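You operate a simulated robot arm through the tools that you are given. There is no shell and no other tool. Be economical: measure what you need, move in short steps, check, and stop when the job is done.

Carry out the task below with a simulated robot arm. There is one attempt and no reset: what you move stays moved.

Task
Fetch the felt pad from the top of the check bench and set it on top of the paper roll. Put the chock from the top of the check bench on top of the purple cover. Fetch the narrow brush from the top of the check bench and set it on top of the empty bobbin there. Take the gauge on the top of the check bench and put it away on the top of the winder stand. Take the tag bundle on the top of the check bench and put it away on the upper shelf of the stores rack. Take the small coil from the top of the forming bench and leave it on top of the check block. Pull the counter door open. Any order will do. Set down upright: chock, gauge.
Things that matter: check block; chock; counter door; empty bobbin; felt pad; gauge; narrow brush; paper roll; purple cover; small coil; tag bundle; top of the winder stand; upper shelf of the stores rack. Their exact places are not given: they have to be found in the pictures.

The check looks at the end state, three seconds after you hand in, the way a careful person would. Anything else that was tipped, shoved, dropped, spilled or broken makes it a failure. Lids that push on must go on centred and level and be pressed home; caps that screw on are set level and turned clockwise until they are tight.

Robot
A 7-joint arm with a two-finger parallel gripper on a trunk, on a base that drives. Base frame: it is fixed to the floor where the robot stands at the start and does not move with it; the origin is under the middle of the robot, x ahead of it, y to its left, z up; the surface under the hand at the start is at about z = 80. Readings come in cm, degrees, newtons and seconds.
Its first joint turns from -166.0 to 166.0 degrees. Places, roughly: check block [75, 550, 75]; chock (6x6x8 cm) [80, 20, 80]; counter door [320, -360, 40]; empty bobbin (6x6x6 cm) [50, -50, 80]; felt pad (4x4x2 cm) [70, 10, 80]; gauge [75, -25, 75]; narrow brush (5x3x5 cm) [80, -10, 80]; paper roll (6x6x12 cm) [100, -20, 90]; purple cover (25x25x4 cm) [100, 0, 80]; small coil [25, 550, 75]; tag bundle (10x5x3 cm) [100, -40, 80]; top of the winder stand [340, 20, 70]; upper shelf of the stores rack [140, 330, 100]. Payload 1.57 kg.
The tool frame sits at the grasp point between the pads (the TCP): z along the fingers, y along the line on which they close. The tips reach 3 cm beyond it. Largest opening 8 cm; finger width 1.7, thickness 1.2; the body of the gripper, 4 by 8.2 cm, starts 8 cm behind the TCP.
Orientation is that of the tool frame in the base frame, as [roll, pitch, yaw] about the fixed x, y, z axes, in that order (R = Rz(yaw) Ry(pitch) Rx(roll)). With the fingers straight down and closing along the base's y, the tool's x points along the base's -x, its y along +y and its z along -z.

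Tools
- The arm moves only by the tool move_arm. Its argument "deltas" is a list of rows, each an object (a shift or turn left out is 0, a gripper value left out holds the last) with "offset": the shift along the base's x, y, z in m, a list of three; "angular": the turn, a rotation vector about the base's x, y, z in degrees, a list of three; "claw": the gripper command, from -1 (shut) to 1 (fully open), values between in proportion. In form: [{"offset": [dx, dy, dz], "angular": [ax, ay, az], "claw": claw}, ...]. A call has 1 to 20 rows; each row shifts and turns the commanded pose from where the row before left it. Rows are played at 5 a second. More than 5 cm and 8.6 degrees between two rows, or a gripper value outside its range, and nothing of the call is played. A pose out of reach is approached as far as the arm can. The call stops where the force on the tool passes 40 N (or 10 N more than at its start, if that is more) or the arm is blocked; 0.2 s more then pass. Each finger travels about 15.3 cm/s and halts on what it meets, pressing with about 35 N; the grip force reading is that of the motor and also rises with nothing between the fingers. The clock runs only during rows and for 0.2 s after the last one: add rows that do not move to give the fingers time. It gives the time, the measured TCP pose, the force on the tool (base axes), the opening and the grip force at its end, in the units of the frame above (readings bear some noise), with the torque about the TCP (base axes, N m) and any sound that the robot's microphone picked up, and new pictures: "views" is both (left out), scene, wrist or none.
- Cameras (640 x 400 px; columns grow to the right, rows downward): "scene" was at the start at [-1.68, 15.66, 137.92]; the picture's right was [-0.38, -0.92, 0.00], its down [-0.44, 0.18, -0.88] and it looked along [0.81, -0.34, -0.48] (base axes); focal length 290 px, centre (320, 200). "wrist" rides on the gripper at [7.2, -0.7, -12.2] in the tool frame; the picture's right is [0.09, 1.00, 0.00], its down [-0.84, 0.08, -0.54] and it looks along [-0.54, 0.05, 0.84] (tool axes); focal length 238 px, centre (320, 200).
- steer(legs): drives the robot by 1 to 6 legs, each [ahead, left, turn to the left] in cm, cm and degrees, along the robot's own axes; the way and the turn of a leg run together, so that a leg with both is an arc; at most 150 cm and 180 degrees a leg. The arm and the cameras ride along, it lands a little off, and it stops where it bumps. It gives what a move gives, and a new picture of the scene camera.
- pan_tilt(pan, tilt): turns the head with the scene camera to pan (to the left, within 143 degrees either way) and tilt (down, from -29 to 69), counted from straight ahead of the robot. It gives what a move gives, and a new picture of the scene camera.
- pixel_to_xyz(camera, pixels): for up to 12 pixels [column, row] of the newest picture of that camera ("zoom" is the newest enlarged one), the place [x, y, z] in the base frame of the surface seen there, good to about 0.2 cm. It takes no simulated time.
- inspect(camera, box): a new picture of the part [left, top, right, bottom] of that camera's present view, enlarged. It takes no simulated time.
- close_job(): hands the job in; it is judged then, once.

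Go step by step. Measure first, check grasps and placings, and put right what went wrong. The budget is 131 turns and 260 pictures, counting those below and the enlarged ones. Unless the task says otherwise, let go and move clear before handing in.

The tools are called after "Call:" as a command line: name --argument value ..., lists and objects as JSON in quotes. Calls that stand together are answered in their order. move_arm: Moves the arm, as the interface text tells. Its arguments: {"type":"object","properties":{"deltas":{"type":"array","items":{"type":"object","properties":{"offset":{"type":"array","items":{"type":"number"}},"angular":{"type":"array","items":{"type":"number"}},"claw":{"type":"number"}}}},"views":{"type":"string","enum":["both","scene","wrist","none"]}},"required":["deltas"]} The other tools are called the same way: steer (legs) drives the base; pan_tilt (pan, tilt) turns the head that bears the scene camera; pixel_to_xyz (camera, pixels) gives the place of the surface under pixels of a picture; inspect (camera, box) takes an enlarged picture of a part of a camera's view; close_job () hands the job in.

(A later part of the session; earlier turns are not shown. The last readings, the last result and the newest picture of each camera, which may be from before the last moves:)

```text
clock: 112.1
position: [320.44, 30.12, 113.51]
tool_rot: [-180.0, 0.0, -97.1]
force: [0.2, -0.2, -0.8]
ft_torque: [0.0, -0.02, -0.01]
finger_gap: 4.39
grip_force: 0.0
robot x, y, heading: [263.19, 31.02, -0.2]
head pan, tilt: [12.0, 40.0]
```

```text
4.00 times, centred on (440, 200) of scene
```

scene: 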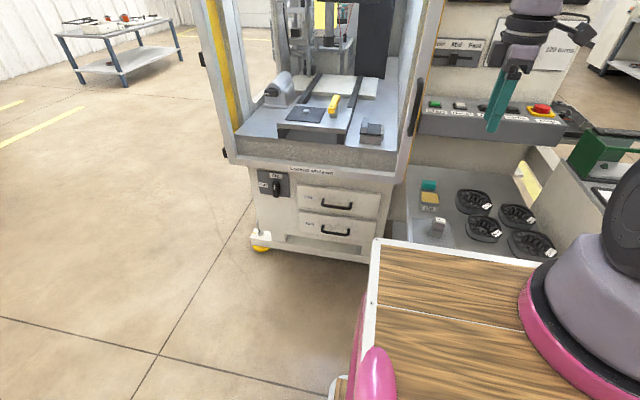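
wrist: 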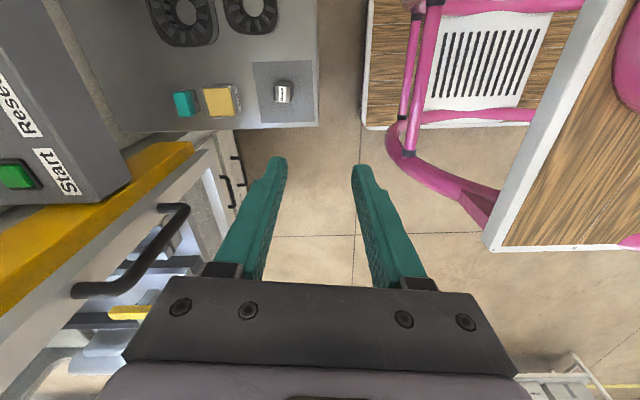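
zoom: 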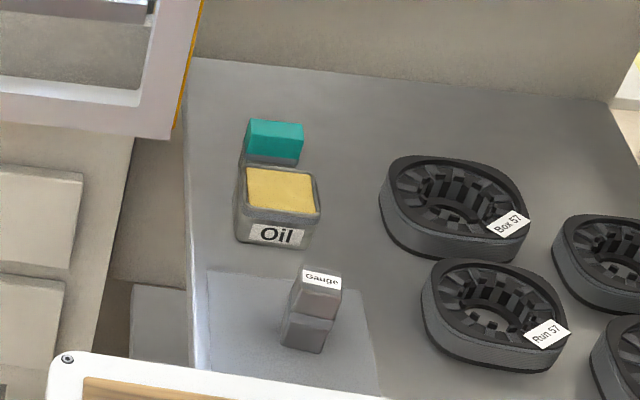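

The gauge stands upright. Next is the counter door near (320,-360): I'll back off and slide right toward it.

Call:
steer --legs '[[-27, 0, 0], [0, -130, 0], [0, -70, 0]]'

Call:
pan_tilt --pan -65 --tilt 20

```text
clock: 123.5
position: [291.85, -169.66, 113.52]
tool_rot: [-179.9, 0.0, -98.7]
force: [1.2, 0.1, -0.5]
ft_torque: [-0.03, 0.01, -0.01]
finger_gap: 4.4
grip_force: 0.1
robot x, y, heading: [234.48, -167.4, -1.7]
head pan, tilt: [12.0, 40.0]
```

scene: 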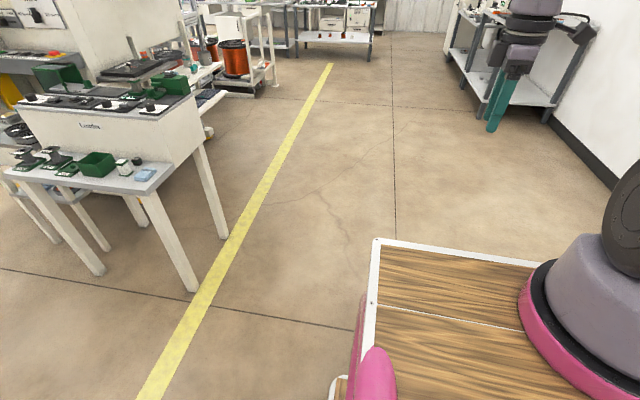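

```text
clock: 125.0
position: [291.77, -169.7, 113.49]
tool_rot: [-179.9, 0.0, -98.7]
force: [0.2, 0.6, -1.1]
ft_torque: [0.01, 0.0, -0.04]
finger_gap: 4.42
grip_force: 0.0
robot x, y, heading: [234.47, -167.33, -1.4]
head pan, tilt: [-65.0, 20.0]
```

scene: 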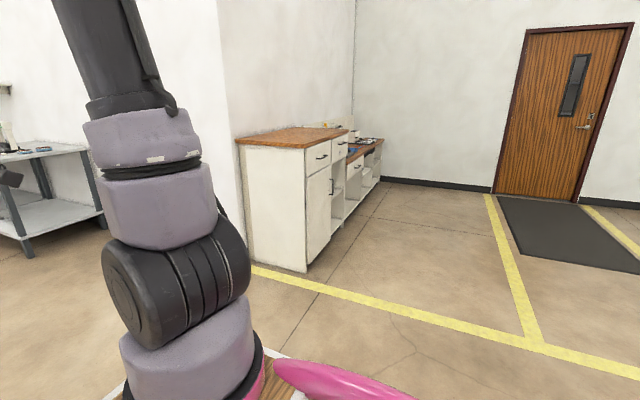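

The counter door is at (318,210) with a vertical handle at (332,187). I'll zoom and measure.

Call:
inspect --camera "scene" --box '[230, 115, 400, 275]'

Call:
pixel_to_xyz --camera "scene" --pixels '[[306, 180], [330, 172], [332, 187], [306, 262], [331, 232], [318, 210], [308, 150], [332, 195], [237, 140], [290, 145]]'

```text
2.50 times, centred on (315, 195) of scene
```

zoom: 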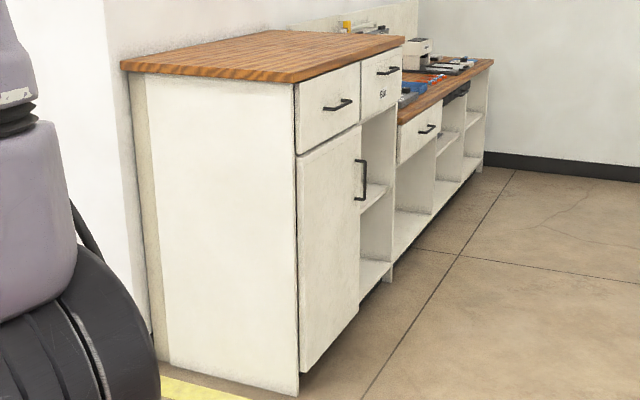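

```text
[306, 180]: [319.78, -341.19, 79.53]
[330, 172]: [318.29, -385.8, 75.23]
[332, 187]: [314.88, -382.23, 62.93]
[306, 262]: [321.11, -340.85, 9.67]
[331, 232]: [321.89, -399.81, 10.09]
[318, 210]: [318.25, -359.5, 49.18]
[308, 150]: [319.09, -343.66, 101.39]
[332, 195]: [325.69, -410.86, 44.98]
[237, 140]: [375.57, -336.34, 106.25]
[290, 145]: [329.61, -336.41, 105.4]
```

The door face is at x≈318.2, hinged at y≈-341 with the handle bar at (≈315,-382,63). I'll drive to stand in front of it, around (227,-388).

Call:
steer --legs '[[-8, 0, 1.5], [0, -110, 0], [0, -110, 0]]'

Call:
pan_tilt --pan 20 --tilt 30

```text
clock: 136.3
position: [284.48, -382.58, 113.57]
tool_rot: [-179.9, 0.0, -96.6]
force: [0.0, 0.2, -0.9]
ft_torque: [-0.01, 0.01, 0.03]
finger_gap: 4.41
grip_force: 0.1
robot x, y, heading: [226.76, -382.26, 0.7]
head pan, tilt: [-65.0, 20.0]
```

scene: 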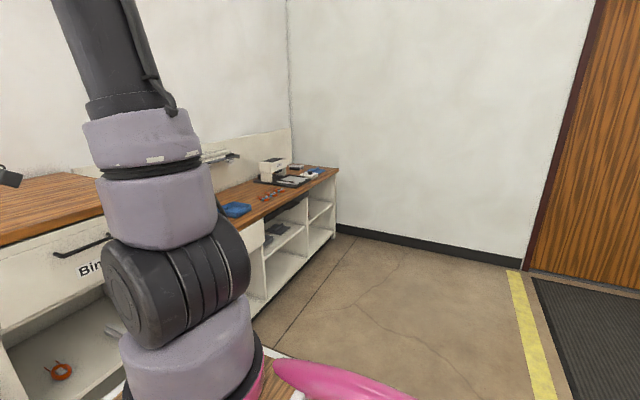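

```text
clock: 137.9
position: [284.38, -382.6, 113.61]
tool_rot: [-179.9, 0.1, -96.5]
force: [0.4, -0.2, -0.1]
ft_torque: [0.0, 0.01, 0.01]
finger_gap: 4.41
grip_force: 0.1
robot x, y, heading: [226.78, -382.52, 0.5]
head pan, tilt: [20.0, 30.0]
```

scene: 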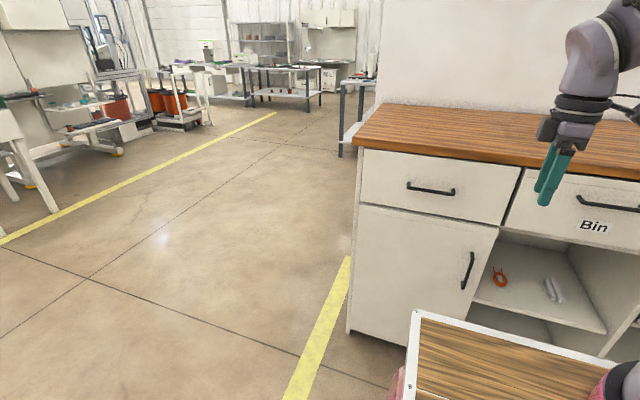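

Call:
inspect --camera "scene" --box '[400, 170, 560, 300]'

Call:
pixel_to_xyz --camera "scene" --pixels '[[472, 253], [468, 270], [463, 288], [445, 270], [490, 240], [360, 205], [452, 192], [408, 185], [430, 160], [480, 255]]'

```text
3.08 times, centred on (480, 235) of scene
```

zoom: 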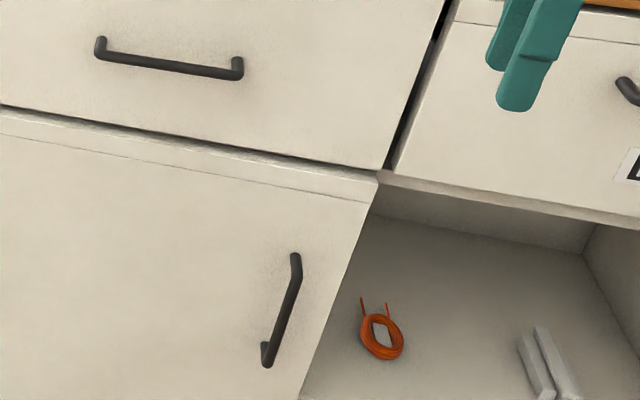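

```text
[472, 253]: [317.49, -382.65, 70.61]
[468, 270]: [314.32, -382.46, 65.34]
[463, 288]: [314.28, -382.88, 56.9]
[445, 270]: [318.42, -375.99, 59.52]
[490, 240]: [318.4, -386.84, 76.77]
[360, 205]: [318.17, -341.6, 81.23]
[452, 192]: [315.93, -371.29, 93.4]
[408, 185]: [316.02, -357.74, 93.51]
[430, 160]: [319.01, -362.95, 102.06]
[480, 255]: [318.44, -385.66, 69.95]
```

Bar is at x≈314.8, y≈-382.6, z 57–70. I'll yaw the hand so the fingers close along y, then tilt it forward 55° while lowering in front of the bar.

Call:
move_arm --deltas '[{"angular": [0, 0, -8.3], "claw": 0.6}, {"angular": [0, 0, -8.3]}, {"angular": [0, 0, -8.3]}, {"angular": [0, 0, -8.3]}, {"angular": [0, 0, -8.3]}, {"angular": [0, 0, -8.3]}, {"angular": [0, 0, -8.3]}, {"angular": [0, 0, -8.3]}, {"angular": [0, 0, -8.3]}, {"angular": [0, 0, -8.3]}, {"offset": [0.01, 0, -0.04], "angular": [0, -8, 0]}, {"offset": [0, 0, -0.045], "angular": [0, -8, 0]}, {"offset": [0, 0, -0.045], "angular": [0, -8, 0]}, {"offset": [0, 0, -0.045], "angular": [0, -8, 0]}, {"offset": [0, 0, -0.045], "angular": [0, -8, 0]}, {"offset": [0, 0, -0.045], "angular": [0, -8, 0]}, {"offset": [0, 0, -0.045], "angular": [0, -7, 0]}, {"offset": [0, 0, -0.045]}, {"offset": [0, 0, -0.045]}, {}]' --views "both"

```text
clock: 142.1
position: [290.97, -380.27, 73.03]
tool_rot: [-179.4, 55.0, -179.3]
force: [0.2, -0.4, -0.2]
ft_torque: [0.0, 0.01, 0.0]
finger_gap: 6.39
grip_force: 0.1
out of reach, approached as far as the arm can: row 13, 14, 15
robot x, y, heading: [226.88, -382.39, 0.4]
head pan, tilt: [20.0, 30.0]
```

scene: 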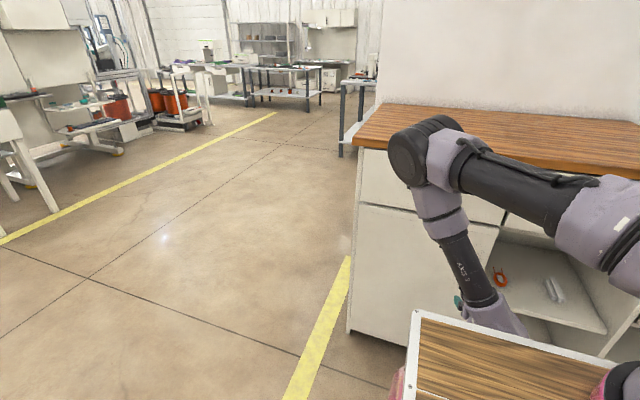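
wrist: 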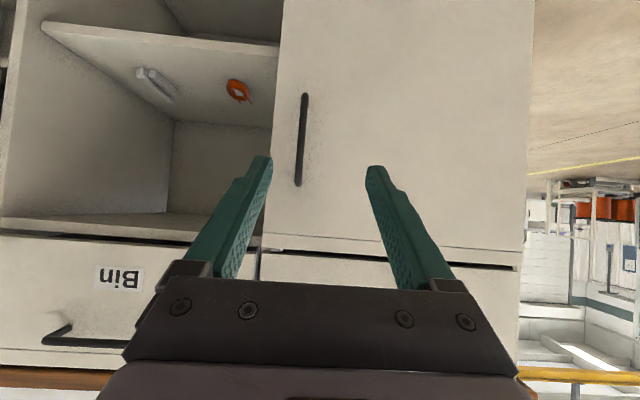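

Call:
pixel_to_xyz --camera "scene" --pixels '[[410, 160], [430, 125], [440, 200], [460, 240], [490, 310]]'

Call:
pixel_to_xyz --camera "wrist" --pixels '[[302, 97], [300, 140], [297, 182], [340, 140]]'

```text
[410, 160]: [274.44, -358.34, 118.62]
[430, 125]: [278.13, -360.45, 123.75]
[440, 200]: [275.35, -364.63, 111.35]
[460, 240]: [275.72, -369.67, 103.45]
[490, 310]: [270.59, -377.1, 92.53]
```

```text
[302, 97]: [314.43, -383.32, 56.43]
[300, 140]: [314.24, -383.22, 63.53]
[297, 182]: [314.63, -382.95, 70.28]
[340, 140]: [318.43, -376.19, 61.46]
```

The elbow will stay clear of the counter (edge x=318, z 106). I'll align with the bar (y≈-383.1, z 64) and advance.

Call:
move_arm --deltas '[{"offset": [0.01, -0.028, -0.03], "claw": 0.3}, {"offset": [0.03, 0, -0.03]}, {"offset": [0.035, 0, -0.03]}, {"offset": [0.04, 0, 0]}, {"offset": [0.035, 0, 0]}, {}]' --views "both"

```text
clock: 143.5
position: [306.28, -383.1, 64.2]
tool_rot: [-179.4, 55.0, -179.2]
force: [-0.1, 0.2, -0.3]
ft_torque: [-0.02, 0.02, 0.01]
finger_gap: 5.2
grip_force: 0.0
robot x, y, heading: [226.79, -382.71, 0.6]
head pan, tilt: [20.0, 30.0]
```

scene: 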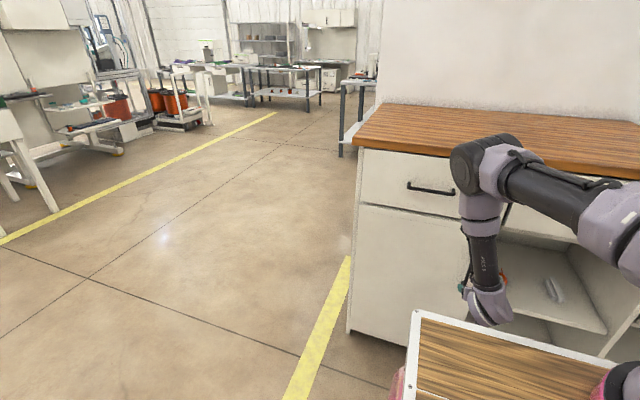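
wrist: 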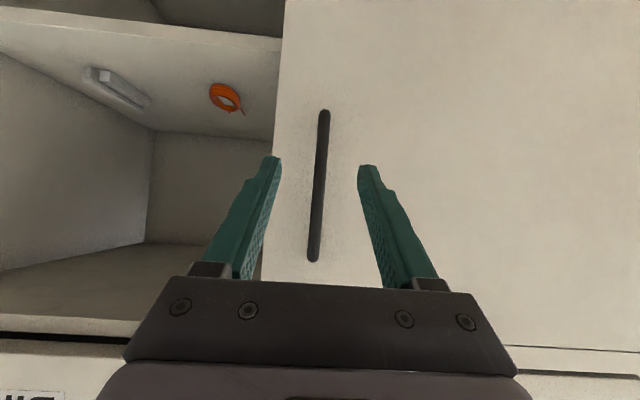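

The bar (318,185) is centred between the fingers. I'll advance 8 cm and close.

Call:
move_arm --deltas '[{"offset": [0.04, 0, 0]}, {"offset": [0.03, 0, 0]}, {"offset": [0.01, 0, 0]}, {}, {"claw": -1}, {}, {}, {}]' --views "wrist"

```text
clock: 145.3
position: [314.04, -383.0, 64.09]
tool_rot: [-179.5, 55.0, -179.1]
force: [0.5, 36.6, -5.4]
ft_torque: [0.48, 0.18, 0.26]
finger_gap: 1.16
grip_force: 29.4
robot x, y, heading: [226.9, -382.52, 0.6]
head pan, tilt: [20.0, 30.0]
```

wrist: 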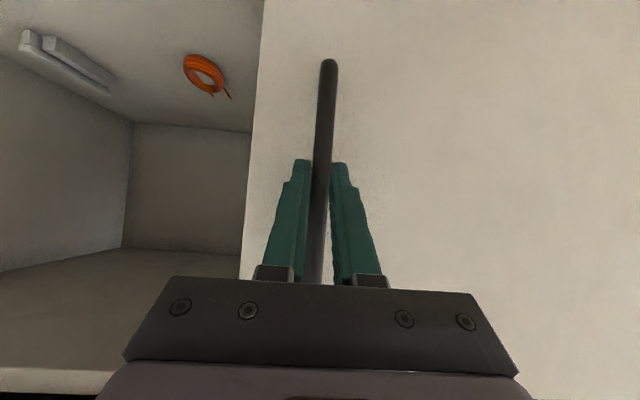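

Gripped, with 36 N sideways strain. I'll ease 3 mm to +y, then start pulling along the door's arc.

Call:
move_arm --deltas '[{"offset": [0, 0.003, 0]}, {"offset": [-0.018, 0.002, 0], "angular": [0, 0, -2.5]}, {"offset": [-0.018, 0.004, 0], "angular": [0, 0, -2.5]}, {"offset": [-0.018, 0.004, 0], "angular": [0, 0, -2.5]}, {}]' --views "wrist"

```text
clock: 146.5
position: [308.8, -381.92, 64.13]
tool_rot: [-179.2, 54.9, 173.4]
force: [3.9, 15.5, -10.3]
ft_torque: [0.7, 0.53, 0.15]
finger_gap: 1.17
grip_force: 29.5
robot x, y, heading: [226.78, -382.51, 0.6]
head pan, tilt: [20.0, 30.0]
```

wrist: 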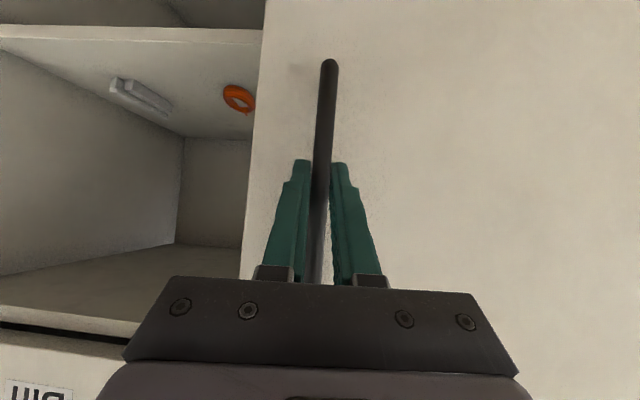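

The door is moving freely. I'll continue along the arc.

Call:
move_arm --deltas '[{"offset": [-0.0175, 0.0055, 0], "angular": [0, 0, -2.5]}, {"offset": [-0.0175, 0.0055, 0], "angular": [0, 0, -2.5]}, {"offset": [-0.017, 0.006, 0], "angular": [0, 0, -2.5]}, {"offset": [-0.017, 0.007, 0], "angular": [0, 0, -2.5]}, {"offset": [-0.0165, 0.0075, 0], "angular": [0, 0, -2.5]}, {"offset": [-0.016, 0.0085, 0], "angular": [0, 0, -2.5]}, {"offset": [-0.016, 0.009, 0], "angular": [0, 0, -2.5]}, {"offset": [-0.015, 0.01, 0], "angular": [0, 0, -2.5]}, {"offset": [-0.015, 0.01, 0], "angular": [0, 0, -2.5]}, {"offset": [-0.015, 0.011, 0], "angular": [0, 0, -2.5]}, {}]' --views "both"

```text
clock: 148.9
position: [292.31, -373.91, 64.29]
tool_rot: [-179.3, 55.0, 148.2]
force: [-11.0, -14.5, -13.7]
ft_torque: [0.39, -0.2, -0.16]
finger_gap: 1.17
grip_force: 29.3
robot x, y, heading: [226.9, -382.65, 0.6]
head pan, tilt: [20.0, 30.0]
```

scene: 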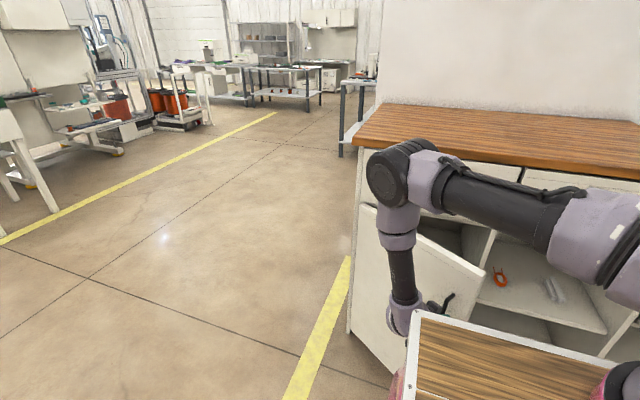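
wrist: 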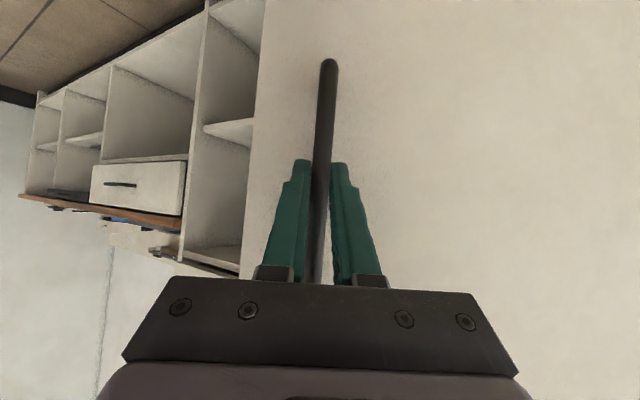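

The door is open about 32°. I'll continue the arc.

Call:
move_arm --deltas '[{"offset": [-0.014, 0.012, 0], "angular": [0, 0, -2.5]}, {"offset": [-0.013, 0.012, 0], "angular": [0, 0, -2.5]}, {"offset": [-0.013, 0.013, 0], "angular": [0, 0, -2.5]}, {"offset": [-0.013, 0.013, 0], "angular": [0, 0, -2.5]}, {"offset": [-0.012, 0.014, 0], "angular": [0, 0, -2.5]}, {"offset": [-0.011, 0.015, 0], "angular": [0, 0, -2.5]}, {"offset": [-0.01, 0.015, 0], "angular": [0, 0, -2.5]}, {"offset": [-0.01, 0.015, 0], "angular": [0, 0, -2.5]}, {}]' --views "both"

```text
clock: 150.9
position: [282.89, -363.09, 64.4]
tool_rot: [-179.2, 55.0, 128.4]
force: [-18.6, -11.9, -21.0]
ft_torque: [0.79, 0.12, -0.13]
finger_gap: 1.19
grip_force: 29.6
robot x, y, heading: [226.87, -382.08, 0.7]
head pan, tilt: [20.0, 30.0]
```

scene: 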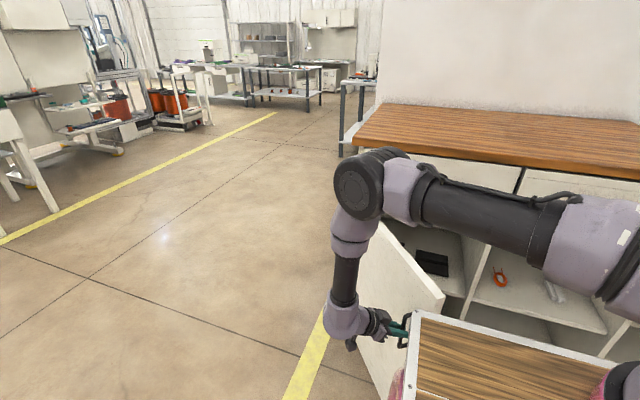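
wrist: 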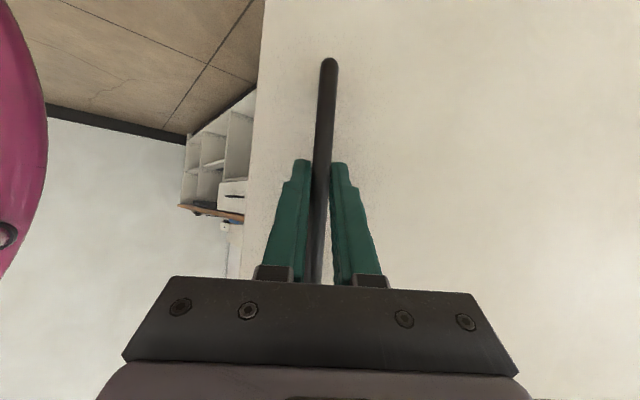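

About 52° open. I'll continue further, with a 3 mm downward correction.

Call:
move_arm --deltas '[{"offset": [-0.007, 0.016, -0.003], "angular": [0, 0, -2.5]}, {"offset": [-0.007, 0.016, 0], "angular": [0, 0, -2.5]}, {"offset": [-0.007, 0.017, 0], "angular": [0, 0, -2.5]}, {"offset": [-0.007, 0.017, 0], "angular": [0, 0, -2.5]}, {"offset": [-0.006, 0.017, 0], "angular": [0, 0, -2.5]}, {"offset": [-0.005, 0.0175, 0], "angular": [0, 0, -2.5]}, {}]' --views "both"

```text
clock: 151.3
position: [282.22, -362.27, 64.34]
tool_rot: [-178.9, 55.3, 126.7]
force: [-7.1, -4.3, 14.9]
ft_torque: [0.78, -0.11, -0.03]
finger_gap: 1.18
grip_force: 29.8
robot x, y, heading: [226.94, -382.15, 0.5]
head pan, tilt: [20.0, 30.0]
stopped in row 1: the force on the tool passed its limit at 49 N (the readings are from after the stop); the commanded pose is now the measured one
```

scene: 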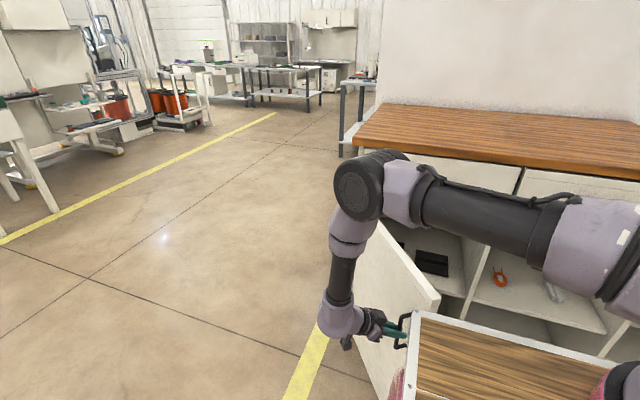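
wrist: 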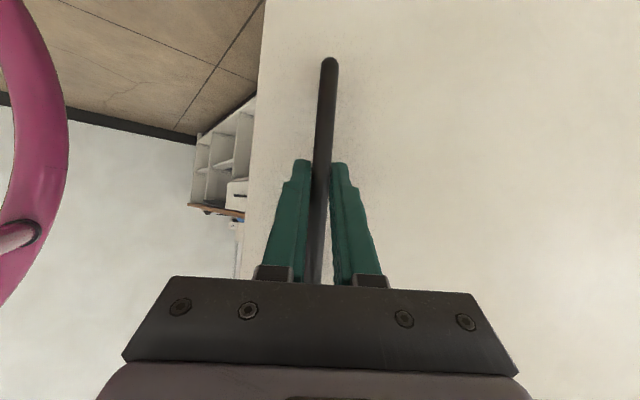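

The commanded pose reset to measured, releasing the strain. I'll continue the arc without the vertical change.

Call:
move_arm --deltas '[{"offset": [-0.009, 0.0155, 0], "angular": [0, 0, -2.5]}, {"offset": [-0.0085, 0.016, 0], "angular": [0, 0, -2.5]}, {"offset": [-0.0075, 0.0165, 0], "angular": [0, 0, -2.5]}, {"offset": [-0.007, 0.0165, 0], "angular": [0, 0, -2.5]}, {"offset": [-0.006, 0.017, 0], "angular": [0, 0, -2.5]}, {"offset": [-0.005, 0.0175, 0], "angular": [0, 0, -2.5]}, {"offset": [-0.0045, 0.0175, 0], "angular": [0, 0, -2.5]}, {}]' --views "both"

```text
clock: 153.1
position: [277.75, -350.33, 64.05]
tool_rot: [-179.1, 55.2, 109.1]
force: [8.2, 2.4, 25.3]
ft_torque: [0.03, -0.68, 0.1]
finger_gap: 1.18
grip_force: 29.7
robot x, y, heading: [226.94, -383.0, 0.5]
head pan, tilt: [20.0, 30.0]
```

scene: 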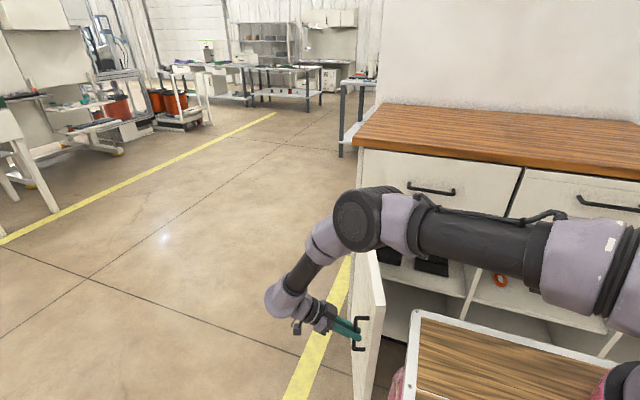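
wrist: 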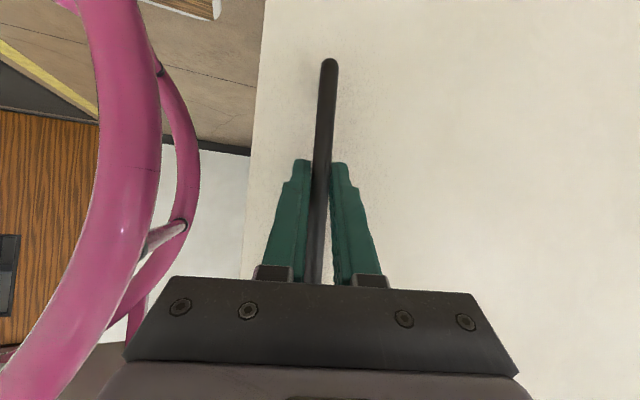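

About 71° open. Four more small steps.

Call:
move_arm --deltas '[{"offset": [-0.0035, 0.0175, 0.001], "angular": [0, 0, -2.5]}, {"offset": [-0.003, 0.018, 0.001], "angular": [0, 0, -2.5]}, {"offset": [-0.002, 0.018, 0], "angular": [0, 0, -2.5]}, {"offset": [-0.001, 0.018, 0], "angular": [0, 0, -2.5]}, {"offset": [0, 0.018, 0], "angular": [0, 0, -2.5]}, {}]' --views "scene"

```text
clock: 153.8
position: [277.05, -346.17, 64.29]
tool_rot: [-179.3, 55.3, 102.6]
force: [5.8, 0.4, -11.3]
ft_torque: [0.69, -0.39, 0.0]
finger_gap: 1.18
grip_force: 29.2
robot x, y, heading: [226.87, -382.65, 0.5]
head pan, tilt: [20.0, 30.0]
stopped in row 3: the force on the tool passed its limit at 44 N (the readings are from after the stop); the commanded pose is now the measured one
```

scene: 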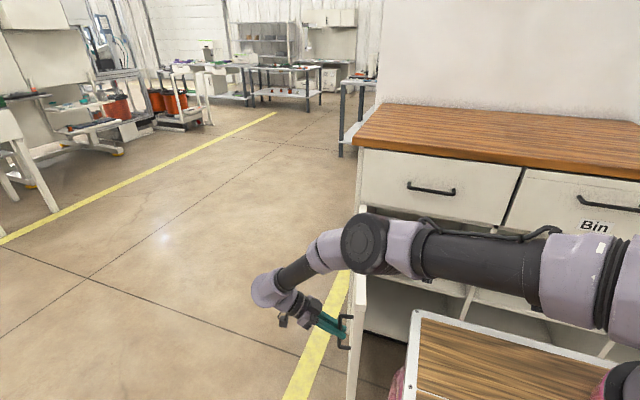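

Call:
move_arm --deltas '[{"offset": [-0.002, 0.018, 0], "angular": [0, 0, -2.5]}, {"offset": [-0.001, 0.018, 0], "angular": [0, 0, -2.5]}, {"offset": [0, 0.018, 0], "angular": [0, 0, -2.5]}, {"offset": [0.001, 0.018, 0], "angular": [0, 0, -2.5]}, {"offset": [0.002, 0.018, 0], "angular": [0, 0, -2.5]}, {}]' --views "scene"

```text
clock: 154.3
position: [276.85, -342.19, 65.67]
tool_rot: [-176.5, 52.0, 100.0]
force: [-45.5, -1.7, -26.3]
ft_torque: [0.14, -0.65, -0.19]
finger_gap: 1.25
grip_force: 29.4
out of reach, approached as far as the arm can: row 2
robot x, y, heading: [227.15, -382.76, 0.7]
head pan, tilt: [20.0, 30.0]
stopped in row 2: the force on the tool passed its limit at 107 N (the readings are from after the stop); the commanded pose is now the measured one
```

scene: 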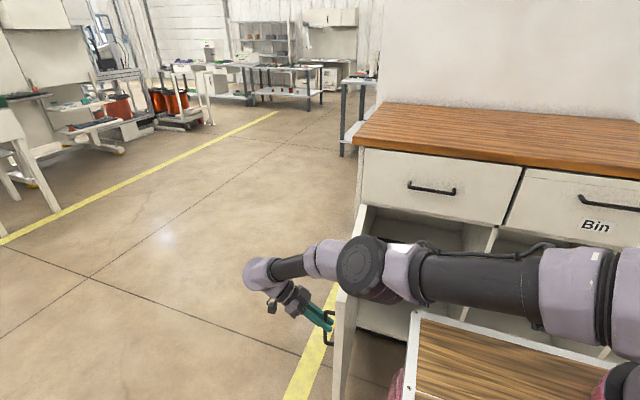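

The door stands about 84° open. I'll release and back the hand off the bar along its axis.

Call:
move_arm --deltas '[{"claw": 0}, {"claw": 0.6}, {}, {"offset": [-0.004, 0.02, 0.015]}, {"offset": [-0.004, 0.02, 0.015]}, {"offset": [-0.004, 0.02, 0.015]}, {}]' --views "both"

```text
clock: 155.9
position: [275.2, -338.85, 71.24]
tool_rot: [-177.1, 52.7, 100.2]
force: [0.5, 0.5, 0.5]
ft_torque: [0.0, 0.0, 0.02]
finger_gap: 6.4
grip_force: 0.0
out of reach, approached as far as the arm can: row 4, 5, 6
robot x, y, heading: [227.04, -382.46, 0.3]
head pan, tilt: [20.0, 30.0]
```

scene: 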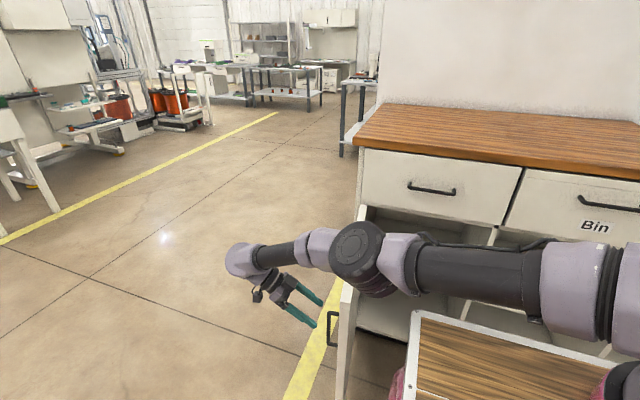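
wrist: 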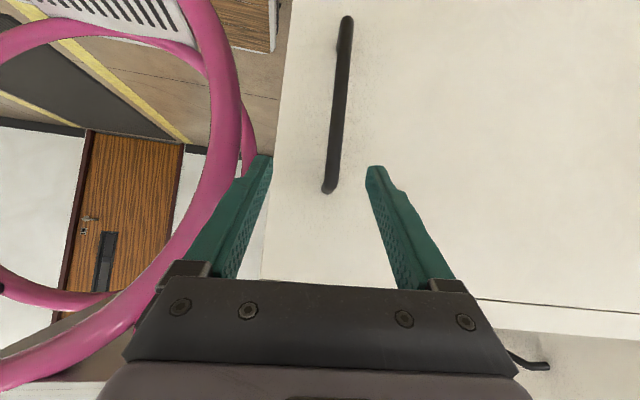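

The fingers have just cleared the bar. I'll raise the hand straight up before moving the base.

Call:
move_arm --deltas '[{"offset": [0, 0, 0.03]}, {"offset": [0, 0, 0.045]}, {"offset": [0, 0, 0.045]}, {"offset": [0, 0, 0.045]}, {"offset": [0, 0, 0.045]}, {"offset": [0, 0, 0.045]}, {}]' --views "both"

```text
clock: 157.5
position: [281.27, -336.24, 81.58]
tool_rot: [-178.2, 51.3, 100.2]
force: [0.5, 0.5, -0.1]
ft_torque: [0.01, -0.02, 0.02]
finger_gap: 6.41
grip_force: 0.1
out of reach, approached as far as the arm can: row 2, 3, 4, 5, 6
robot x, y, heading: [226.92, -382.56, 0.5]
head pan, tilt: [20.0, 30.0]
```

scene: 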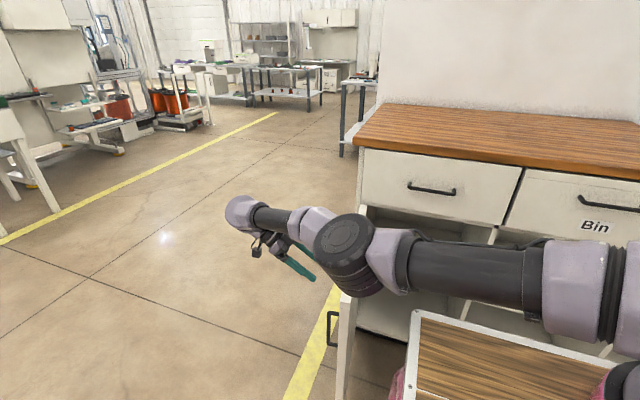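
wrist: 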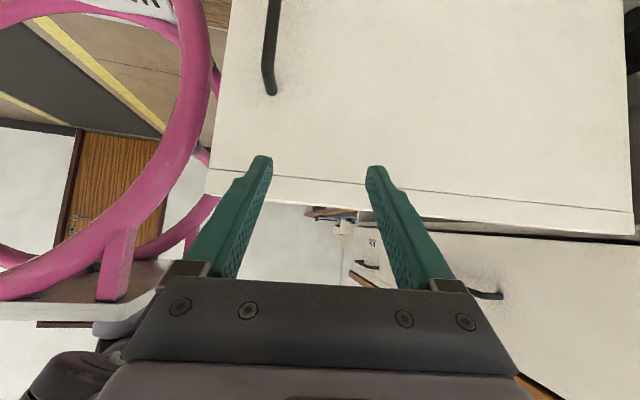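

Call:
pixel_to_xyz --camera "scene" --pixels '[[345, 285], [355, 255], [365, 292], [395, 285], [345, 340], [430, 290], [270, 220]]'

```text
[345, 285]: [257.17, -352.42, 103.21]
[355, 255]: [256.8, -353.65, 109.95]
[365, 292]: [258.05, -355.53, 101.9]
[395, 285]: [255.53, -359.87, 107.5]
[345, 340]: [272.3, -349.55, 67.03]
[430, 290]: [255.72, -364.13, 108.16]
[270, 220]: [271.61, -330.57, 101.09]
```

The arm is well above the door. I'll back the base off 45 cm.

Call:
steer --legs '[[-45, 0, 0]]'

```text
clock: 160.2
position: [235.79, -336.62, 81.57]
tool_rot: [-178.2, 51.3, 100.4]
force: [-0.3, -0.3, -0.4]
ft_torque: [0.01, -0.03, 0.01]
finger_gap: 6.46
grip_force: 0.0
robot x, y, heading: [181.83, -383.34, 1.2]
head pan, tilt: [20.0, 30.0]
```

scene: 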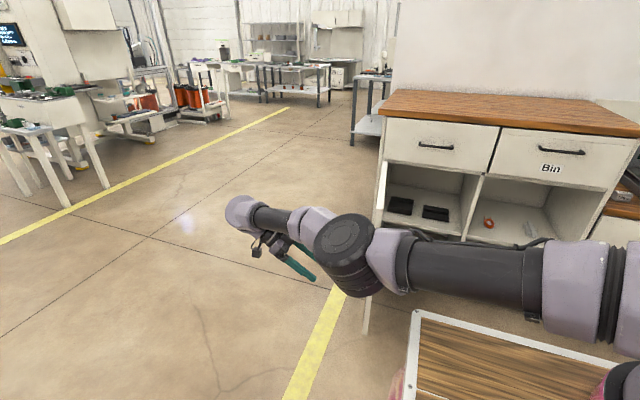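

The door stays open. I'll undo the hand's yaw and tilt to return to a compact tool-down carry pose.

Call:
move_arm --deltas '[{"offset": [0, -0.03, 0.02], "angular": [0, 0, 7.9]}, {"offset": [0, -0.045, 0.015], "angular": [0, 0, 7.9]}, {"offset": [0, -0.045, 0.015], "angular": [0, 0, 7.9]}, {"offset": [0, -0.045, 0.015], "angular": [0, 0, 7.9]}, {"offset": [0, -0.045, 0.015], "angular": [0, 0, 7.9]}, {"offset": [0, -0.045, 0.015], "angular": [0, 0, 7.9]}, {"offset": [0, -0.045, 0.015], "angular": [0, 0, 7.9]}, {"offset": [0, -0.045, 0.015], "angular": [0, 0, 7.9]}, {"offset": [0, -0.045, 0.015], "angular": [0, 0, 7.9]}, {"offset": [0, -0.045, 0.015], "angular": [0, 0, 7.9]}, {"offset": [0.015, 0, 0.02], "angular": [0, 7.5, 0]}, {"offset": [0.015, 0, 0.02], "angular": [0, 7.5, 0]}, {"offset": [0, 0, 0.02], "angular": [0, 7.5, 0]}, {"offset": [0, 0, 0.02], "angular": [0, 7.5, 0]}, {"offset": [0, 0, 0.02], "angular": [0, 7.5, 0]}, {"offset": [0, 0, 0.02], "angular": [0, 7.5, 0]}, {"offset": [0, 0, 0], "angular": [0, 7.0, 0]}, {}, {}]' --views "both"

```text
clock: 164.2
position: [246.99, -332.77, 98.55]
tool_rot: [-153.6, 11.6, 159.2]
force: [0.1, -0.3, -0.5]
ft_torque: [0.02, -0.01, -0.01]
finger_gap: 6.39
grip_force: 0.0
out of reach, approached as far as the arm can: row 1, 2, 3, 4, 5, 6, 7, 8, 9, 10, 12, 13, 14, 15, 16, 17
robot x, y, heading: [181.51, -383.43, 0.9]
head pan, tilt: [20.0, 30.0]
```

scene: 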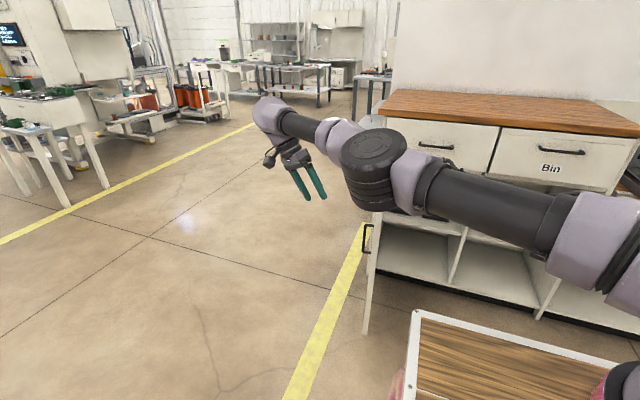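
wrist: 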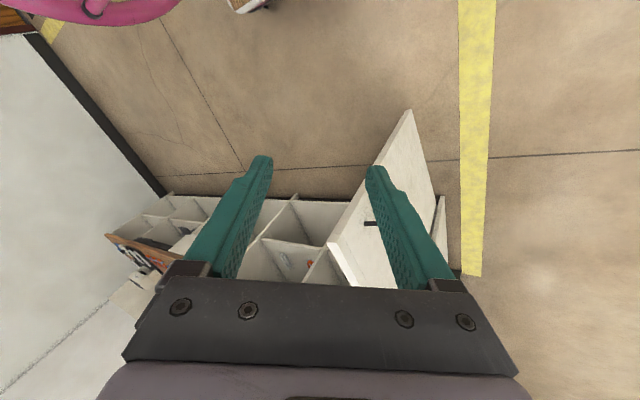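

Call:
move_arm --deltas '[{}, {}, {}, {}, {}]' --views "none"

```text
clock: 165.4
position: [247.08, -332.7, 98.55]
tool_rot: [-153.6, 11.6, 159.2]
force: [0.2, 0.2, 0.1]
ft_torque: [0.02, 0.01, -0.02]
finger_gap: 6.4
grip_force: 0.0
robot x, y, heading: [182.07, -383.23, 1.2]
head pan, tilt: [20.0, 30.0]
```

Call:
move_arm --deltas '[{"offset": [0.02, 0, 0.02]}, {"offset": [0.02, 0, 0.03]}, {"offset": [0, -0.02, 0.04]}, {"offset": [0, -0.03, 0.03]}, {}]' --views "scene"

```text
clock: 166.6
position: [252.21, -337.62, 106.68]
tool_rot: [-154.1, 11.9, 159.3]
force: [-0.6, 0.4, 0.5]
ft_torque: [0.03, 0.0, -0.02]
finger_gap: 6.4
grip_force: 0.0
out of reach, approached as far as the arm can: row 1, 2, 3, 4
robot x, y, heading: [181.6, -383.01, 1.2]
head pan, tilt: [20.0, 30.0]
```

scene: 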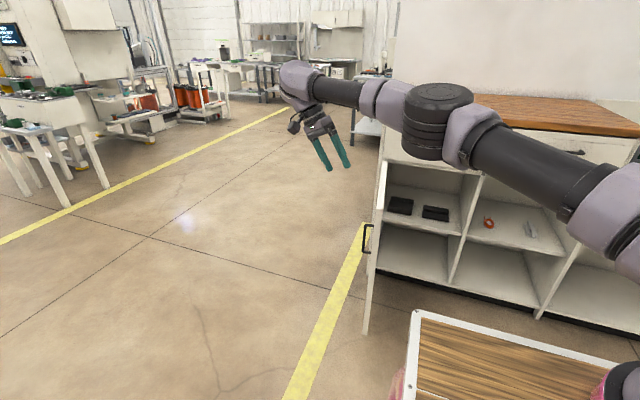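

It moves again. The tool z is tilted 28° toward -y, so I'll straighten about +x while rising and moving outward.

Call:
move_arm --deltas '[{"offset": [0.02, -0.01, 0.03], "angular": [5, 0, 0]}, {"offset": [0.02, -0.01, 0.03], "angular": [5, 0, 0]}, {"offset": [0.01, -0.02, 0.03], "angular": [5, 0, 0]}, {"offset": [0.01, -0.02, 0.02], "angular": [5, 0, 0]}, {"offset": [0, -0.02, 0.01], "angular": [5, 0, 0]}, {"angular": [3, 0, 0]}, {}]' --views "scene"

```text
clock: 168.2
position: [258.08, -345.58, 118.68]
tool_rot: [-179.7, 0.7, 156.3]
force: [-0.7, 0.2, -0.4]
ft_torque: [-0.02, 0.02, 0.0]
finger_gap: 6.4
grip_force: 0.0
robot x, y, heading: [181.55, -383.1, 1.1]
head pan, tilt: [20.0, 30.0]
```

scene: 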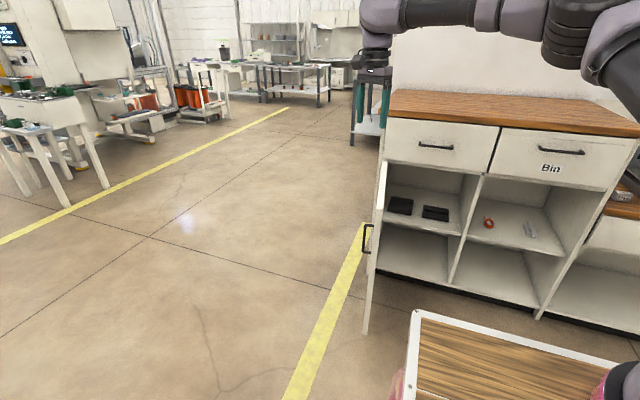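

The tool points down again, with everything in reach. I'll bring it to the compact carry pose.

Call:
move_arm --deltas '[{"offset": [-0.015, -0.04, 0], "angular": [0, 0, 6]}, {"offset": [-0.02, -0.04, 0], "angular": [0, 0, 6]}, {"offset": [-0.02, -0.04, 0], "angular": [0, 0, 6]}, {"offset": [-0.02, -0.04, 0], "angular": [0, 0, 6]}, {"offset": [-0.02, -0.04, 0]}, {"offset": [-0.02, -0.04, 0]}, {"offset": [-0.02, -0.04, 0]}, {"offset": [-0.02, -0.04, 0]}, {"offset": [-0.01, -0.04, 0]}, {}]' --views "scene"

```text
clock: 170.4
position: [241.55, -381.75, 118.67]
tool_rot: [-179.6, 0.7, -179.6]
force: [0.2, -0.4, -0.1]
ft_torque: [0.0, -0.01, 0.0]
finger_gap: 6.39
grip_force: 0.1
robot x, y, heading: [181.72, -383.44, 0.9]
head pan, tilt: [20.0, 30.0]
```

scene: 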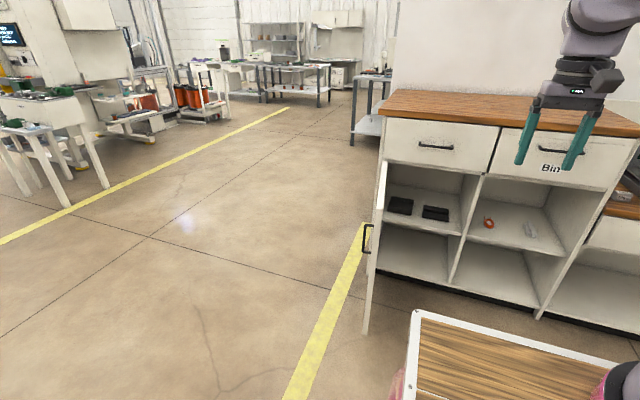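

Now back to the check bench for the tag bundle: I'll drive to about (-42,-28), then look.

Call:
steer --legs '[[-112, 0, -0.5], [-112, 0, -0.4], [0, 120, 0], [0, 120, 0], [0, 115, 0]]'

```text
clock: 198.4
position: [33.78, -29.05, 118.7]
tool_rot: [-179.7, 0.8, 176.2]
force: [0.2, 0.6, 0.0]
ft_torque: [-0.02, 0.0, 0.0]
finger_gap: 6.42
grip_force: 0.0
robot x, y, heading: [-26.07, -26.14, -3.1]
head pan, tilt: [20.0, 30.0]
```

scene: 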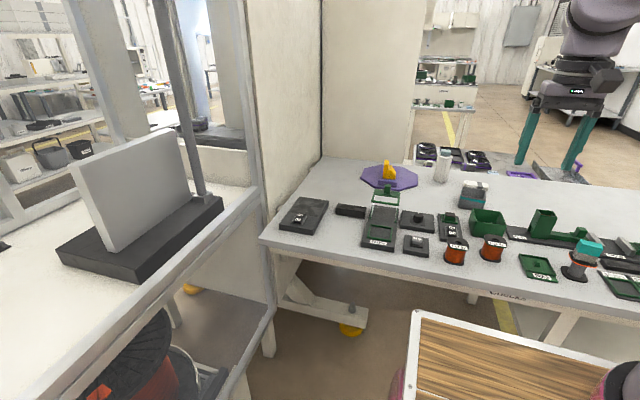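

Call:
steer --legs '[[0, 0, 3], [27.5, 0, 0]]'

Call:
pan_tilt --pan 10 --tilt 35

```text
clock: 200.7
position: [61.46, -25.97, 118.66]
tool_rot: [-179.6, 0.9, 179.1]
force: [-0.4, 0.5, 0.4]
ft_torque: [-0.03, -0.03, 0.0]
finger_gap: 6.42
grip_force: 0.0
robot x, y, heading: [1.95, -26.26, -0.5]
head pan, tilt: [20.0, 30.0]
```

scene: 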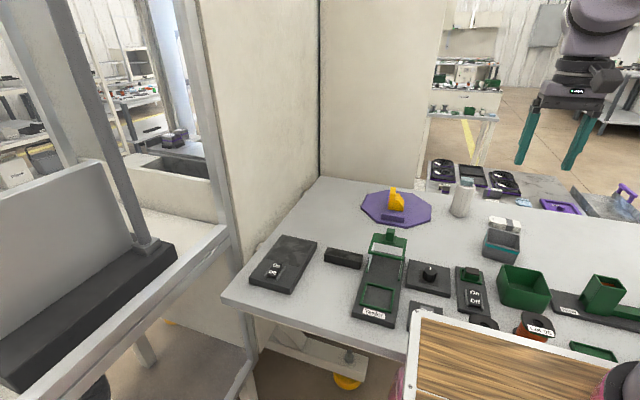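

```text
clock: 201.4
position: [61.61, -26.0, 118.71]
tool_rot: [-179.7, 0.7, 179.2]
force: [0.5, 0.8, 0.7]
ft_torque: [0.03, 0.02, 0.0]
finger_gap: 6.43
grip_force: 0.0
robot x, y, heading: [1.57, -26.59, -0.0]
head pan, tilt: [10.0, 35.0]
```

scene: 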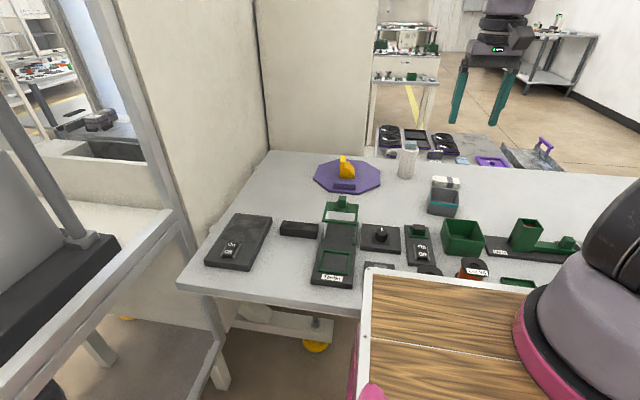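

Before grasping the bundle, I'll check the stores rack's shelf heights to choose the grip.

Call:
pan_tilt --pan 60 --tilt 10

Call:
inspect --camera "scene" --box '[180, 60, 420, 260]'

```text
clock: 202.6
position: [61.43, -26.05, 118.76]
tool_rot: [-179.6, 0.8, 179.2]
force: [0.5, 0.0, 0.6]
ft_torque: [0.01, 0.02, 0.01]
finger_gap: 6.39
grip_force: 0.1
robot x, y, heading: [1.42, -26.27, -0.4]
head pan, tilt: [60.0, 10.0]
```

scene: 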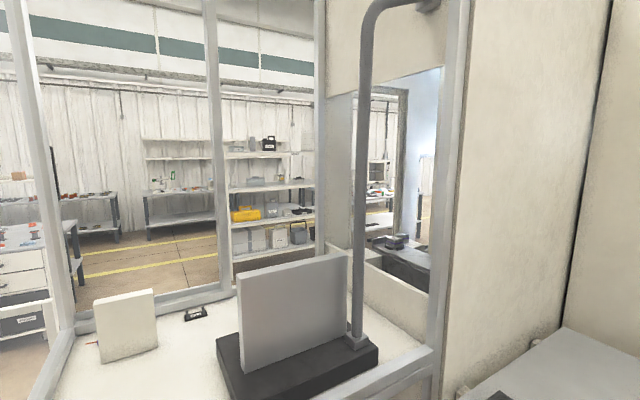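

```text
2.00 times, centred on (300, 160) of scene
```

zoom: 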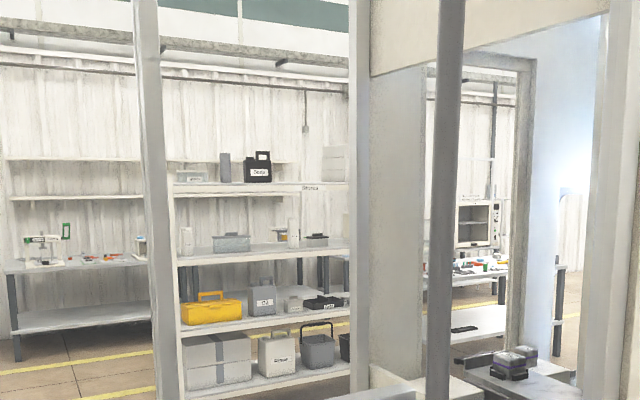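

Call:
pixel_to_xyz --camera "zoom" --pixels '[[220, 190], [300, 188], [240, 255], [300, 246], [260, 323], [320, 312], [285, 375], [310, 185], [185, 260], [335, 240], [270, 240], [300, 258]]'

```text
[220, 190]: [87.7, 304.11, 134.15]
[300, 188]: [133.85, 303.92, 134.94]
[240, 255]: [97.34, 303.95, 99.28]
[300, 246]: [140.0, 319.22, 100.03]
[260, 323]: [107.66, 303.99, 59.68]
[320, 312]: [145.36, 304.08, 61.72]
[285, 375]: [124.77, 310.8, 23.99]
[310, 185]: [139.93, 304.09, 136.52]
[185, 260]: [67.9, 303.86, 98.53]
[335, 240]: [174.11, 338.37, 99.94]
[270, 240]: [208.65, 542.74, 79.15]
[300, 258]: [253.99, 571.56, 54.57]
```

The upper shelf is at z=100 with another shelf at 133 above, so the bundle must go in with a tilted hand. Plan: pick it with the tool down, lay it on the free spot (80,-15) turned 90°, regrasp with a 40° tilt. First I'll hover over the bundle.

Call:
pan_tilt --pan 0 --tilt 35

Call:
move_arm --deltas '[{"offset": [0.03, -0.005, -0.01], "angular": [0, 0, 8.3], "claw": 1}, {"offset": [0.03, -0.005, -0.01], "angular": [0, 0, 8.3]}, {"offset": [0.03, -0.005, -0.01], "angular": [0, 0, 8.3]}, {"offset": [0.03, -0.005, -0.01], "angular": [0, 0, 8.3]}, {"offset": [0.03, -0.01, -0.01], "angular": [0, 0, 8.3]}, {"offset": [0.03, -0.01, -0.01], "angular": [0, 0, 8.3]}, {"offset": [0.03, -0.01, -0.01], "angular": [0, 0, 8.3]}, {"offset": [0.03, -0.01, -0.01], "angular": [0, 0, 8.3]}, {"offset": [0.03, -0.01, -0.01], "angular": [0, 0, 8.3]}, {"offset": [0.03, -0.01, -0.01], "angular": [0, 0, 8.3]}, {"offset": [0.03, -0.01, -0.01], "angular": [0, 0, 7.5]}, {"offset": [0.03, -0.005, -0.01]}, {}]' --views "both"

```text
clock: 203.9
position: [61.48, -25.99, 118.71]
tool_rot: [-179.7, 0.9, 179.1]
force: [0.3, -0.2, -0.1]
ft_torque: [0.02, 0.0, 0.01]
finger_gap: 6.41
grip_force: 0.1
robot x, y, heading: [1.78, -26.23, -0.2]
head pan, tilt: [0.0, 35.0]
```

scene: 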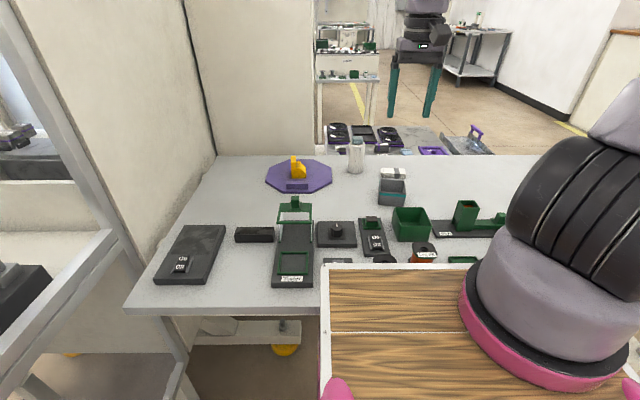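

```text
clock: 206.7
position: [97.51, -35.52, 106.68]
tool_rot: [-179.7, 0.9, -90.4]
force: [-0.2, 0.6, 0.5]
ft_torque: [-0.03, 0.01, -0.03]
finger_gap: 8.01
grip_force: 0.0
robot x, y, heading: [1.41, -26.44, -0.1]
head pan, tilt: [0.0, 35.0]
```

scene: 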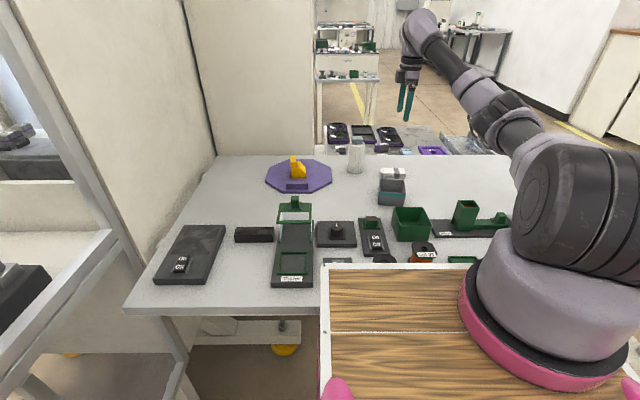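
wrist: 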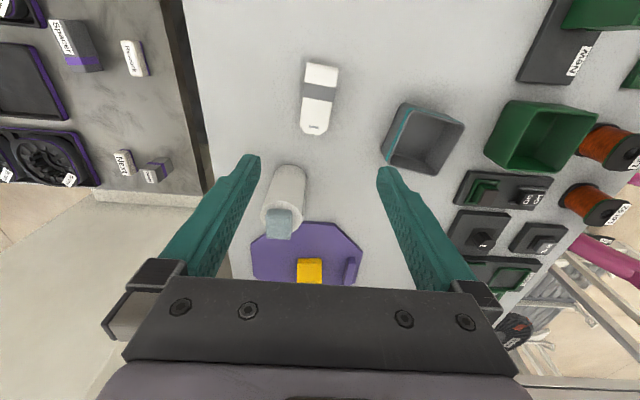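

Call:
inspect --camera "wrist" --box '[260, 45, 390, 150]'

Call:
pixel_to_xyz --camera "wrist" --pixels '[[308, 65], [337, 68], [328, 125], [303, 125], [318, 133], [320, 97], [305, 95], [333, 97], [405, 106], [384, 155]]'

```text
3.81 times, centred on (325, 98) of wrist
```

zoom: 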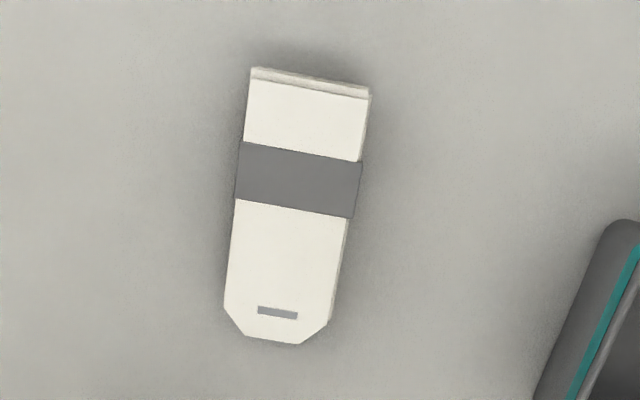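

```text
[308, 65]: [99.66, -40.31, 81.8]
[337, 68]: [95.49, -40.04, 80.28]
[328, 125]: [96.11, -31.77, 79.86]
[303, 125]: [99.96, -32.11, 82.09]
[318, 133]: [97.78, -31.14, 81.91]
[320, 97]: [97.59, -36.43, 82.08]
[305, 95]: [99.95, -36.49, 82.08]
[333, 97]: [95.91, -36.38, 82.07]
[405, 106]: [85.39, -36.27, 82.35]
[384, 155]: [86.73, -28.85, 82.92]
```

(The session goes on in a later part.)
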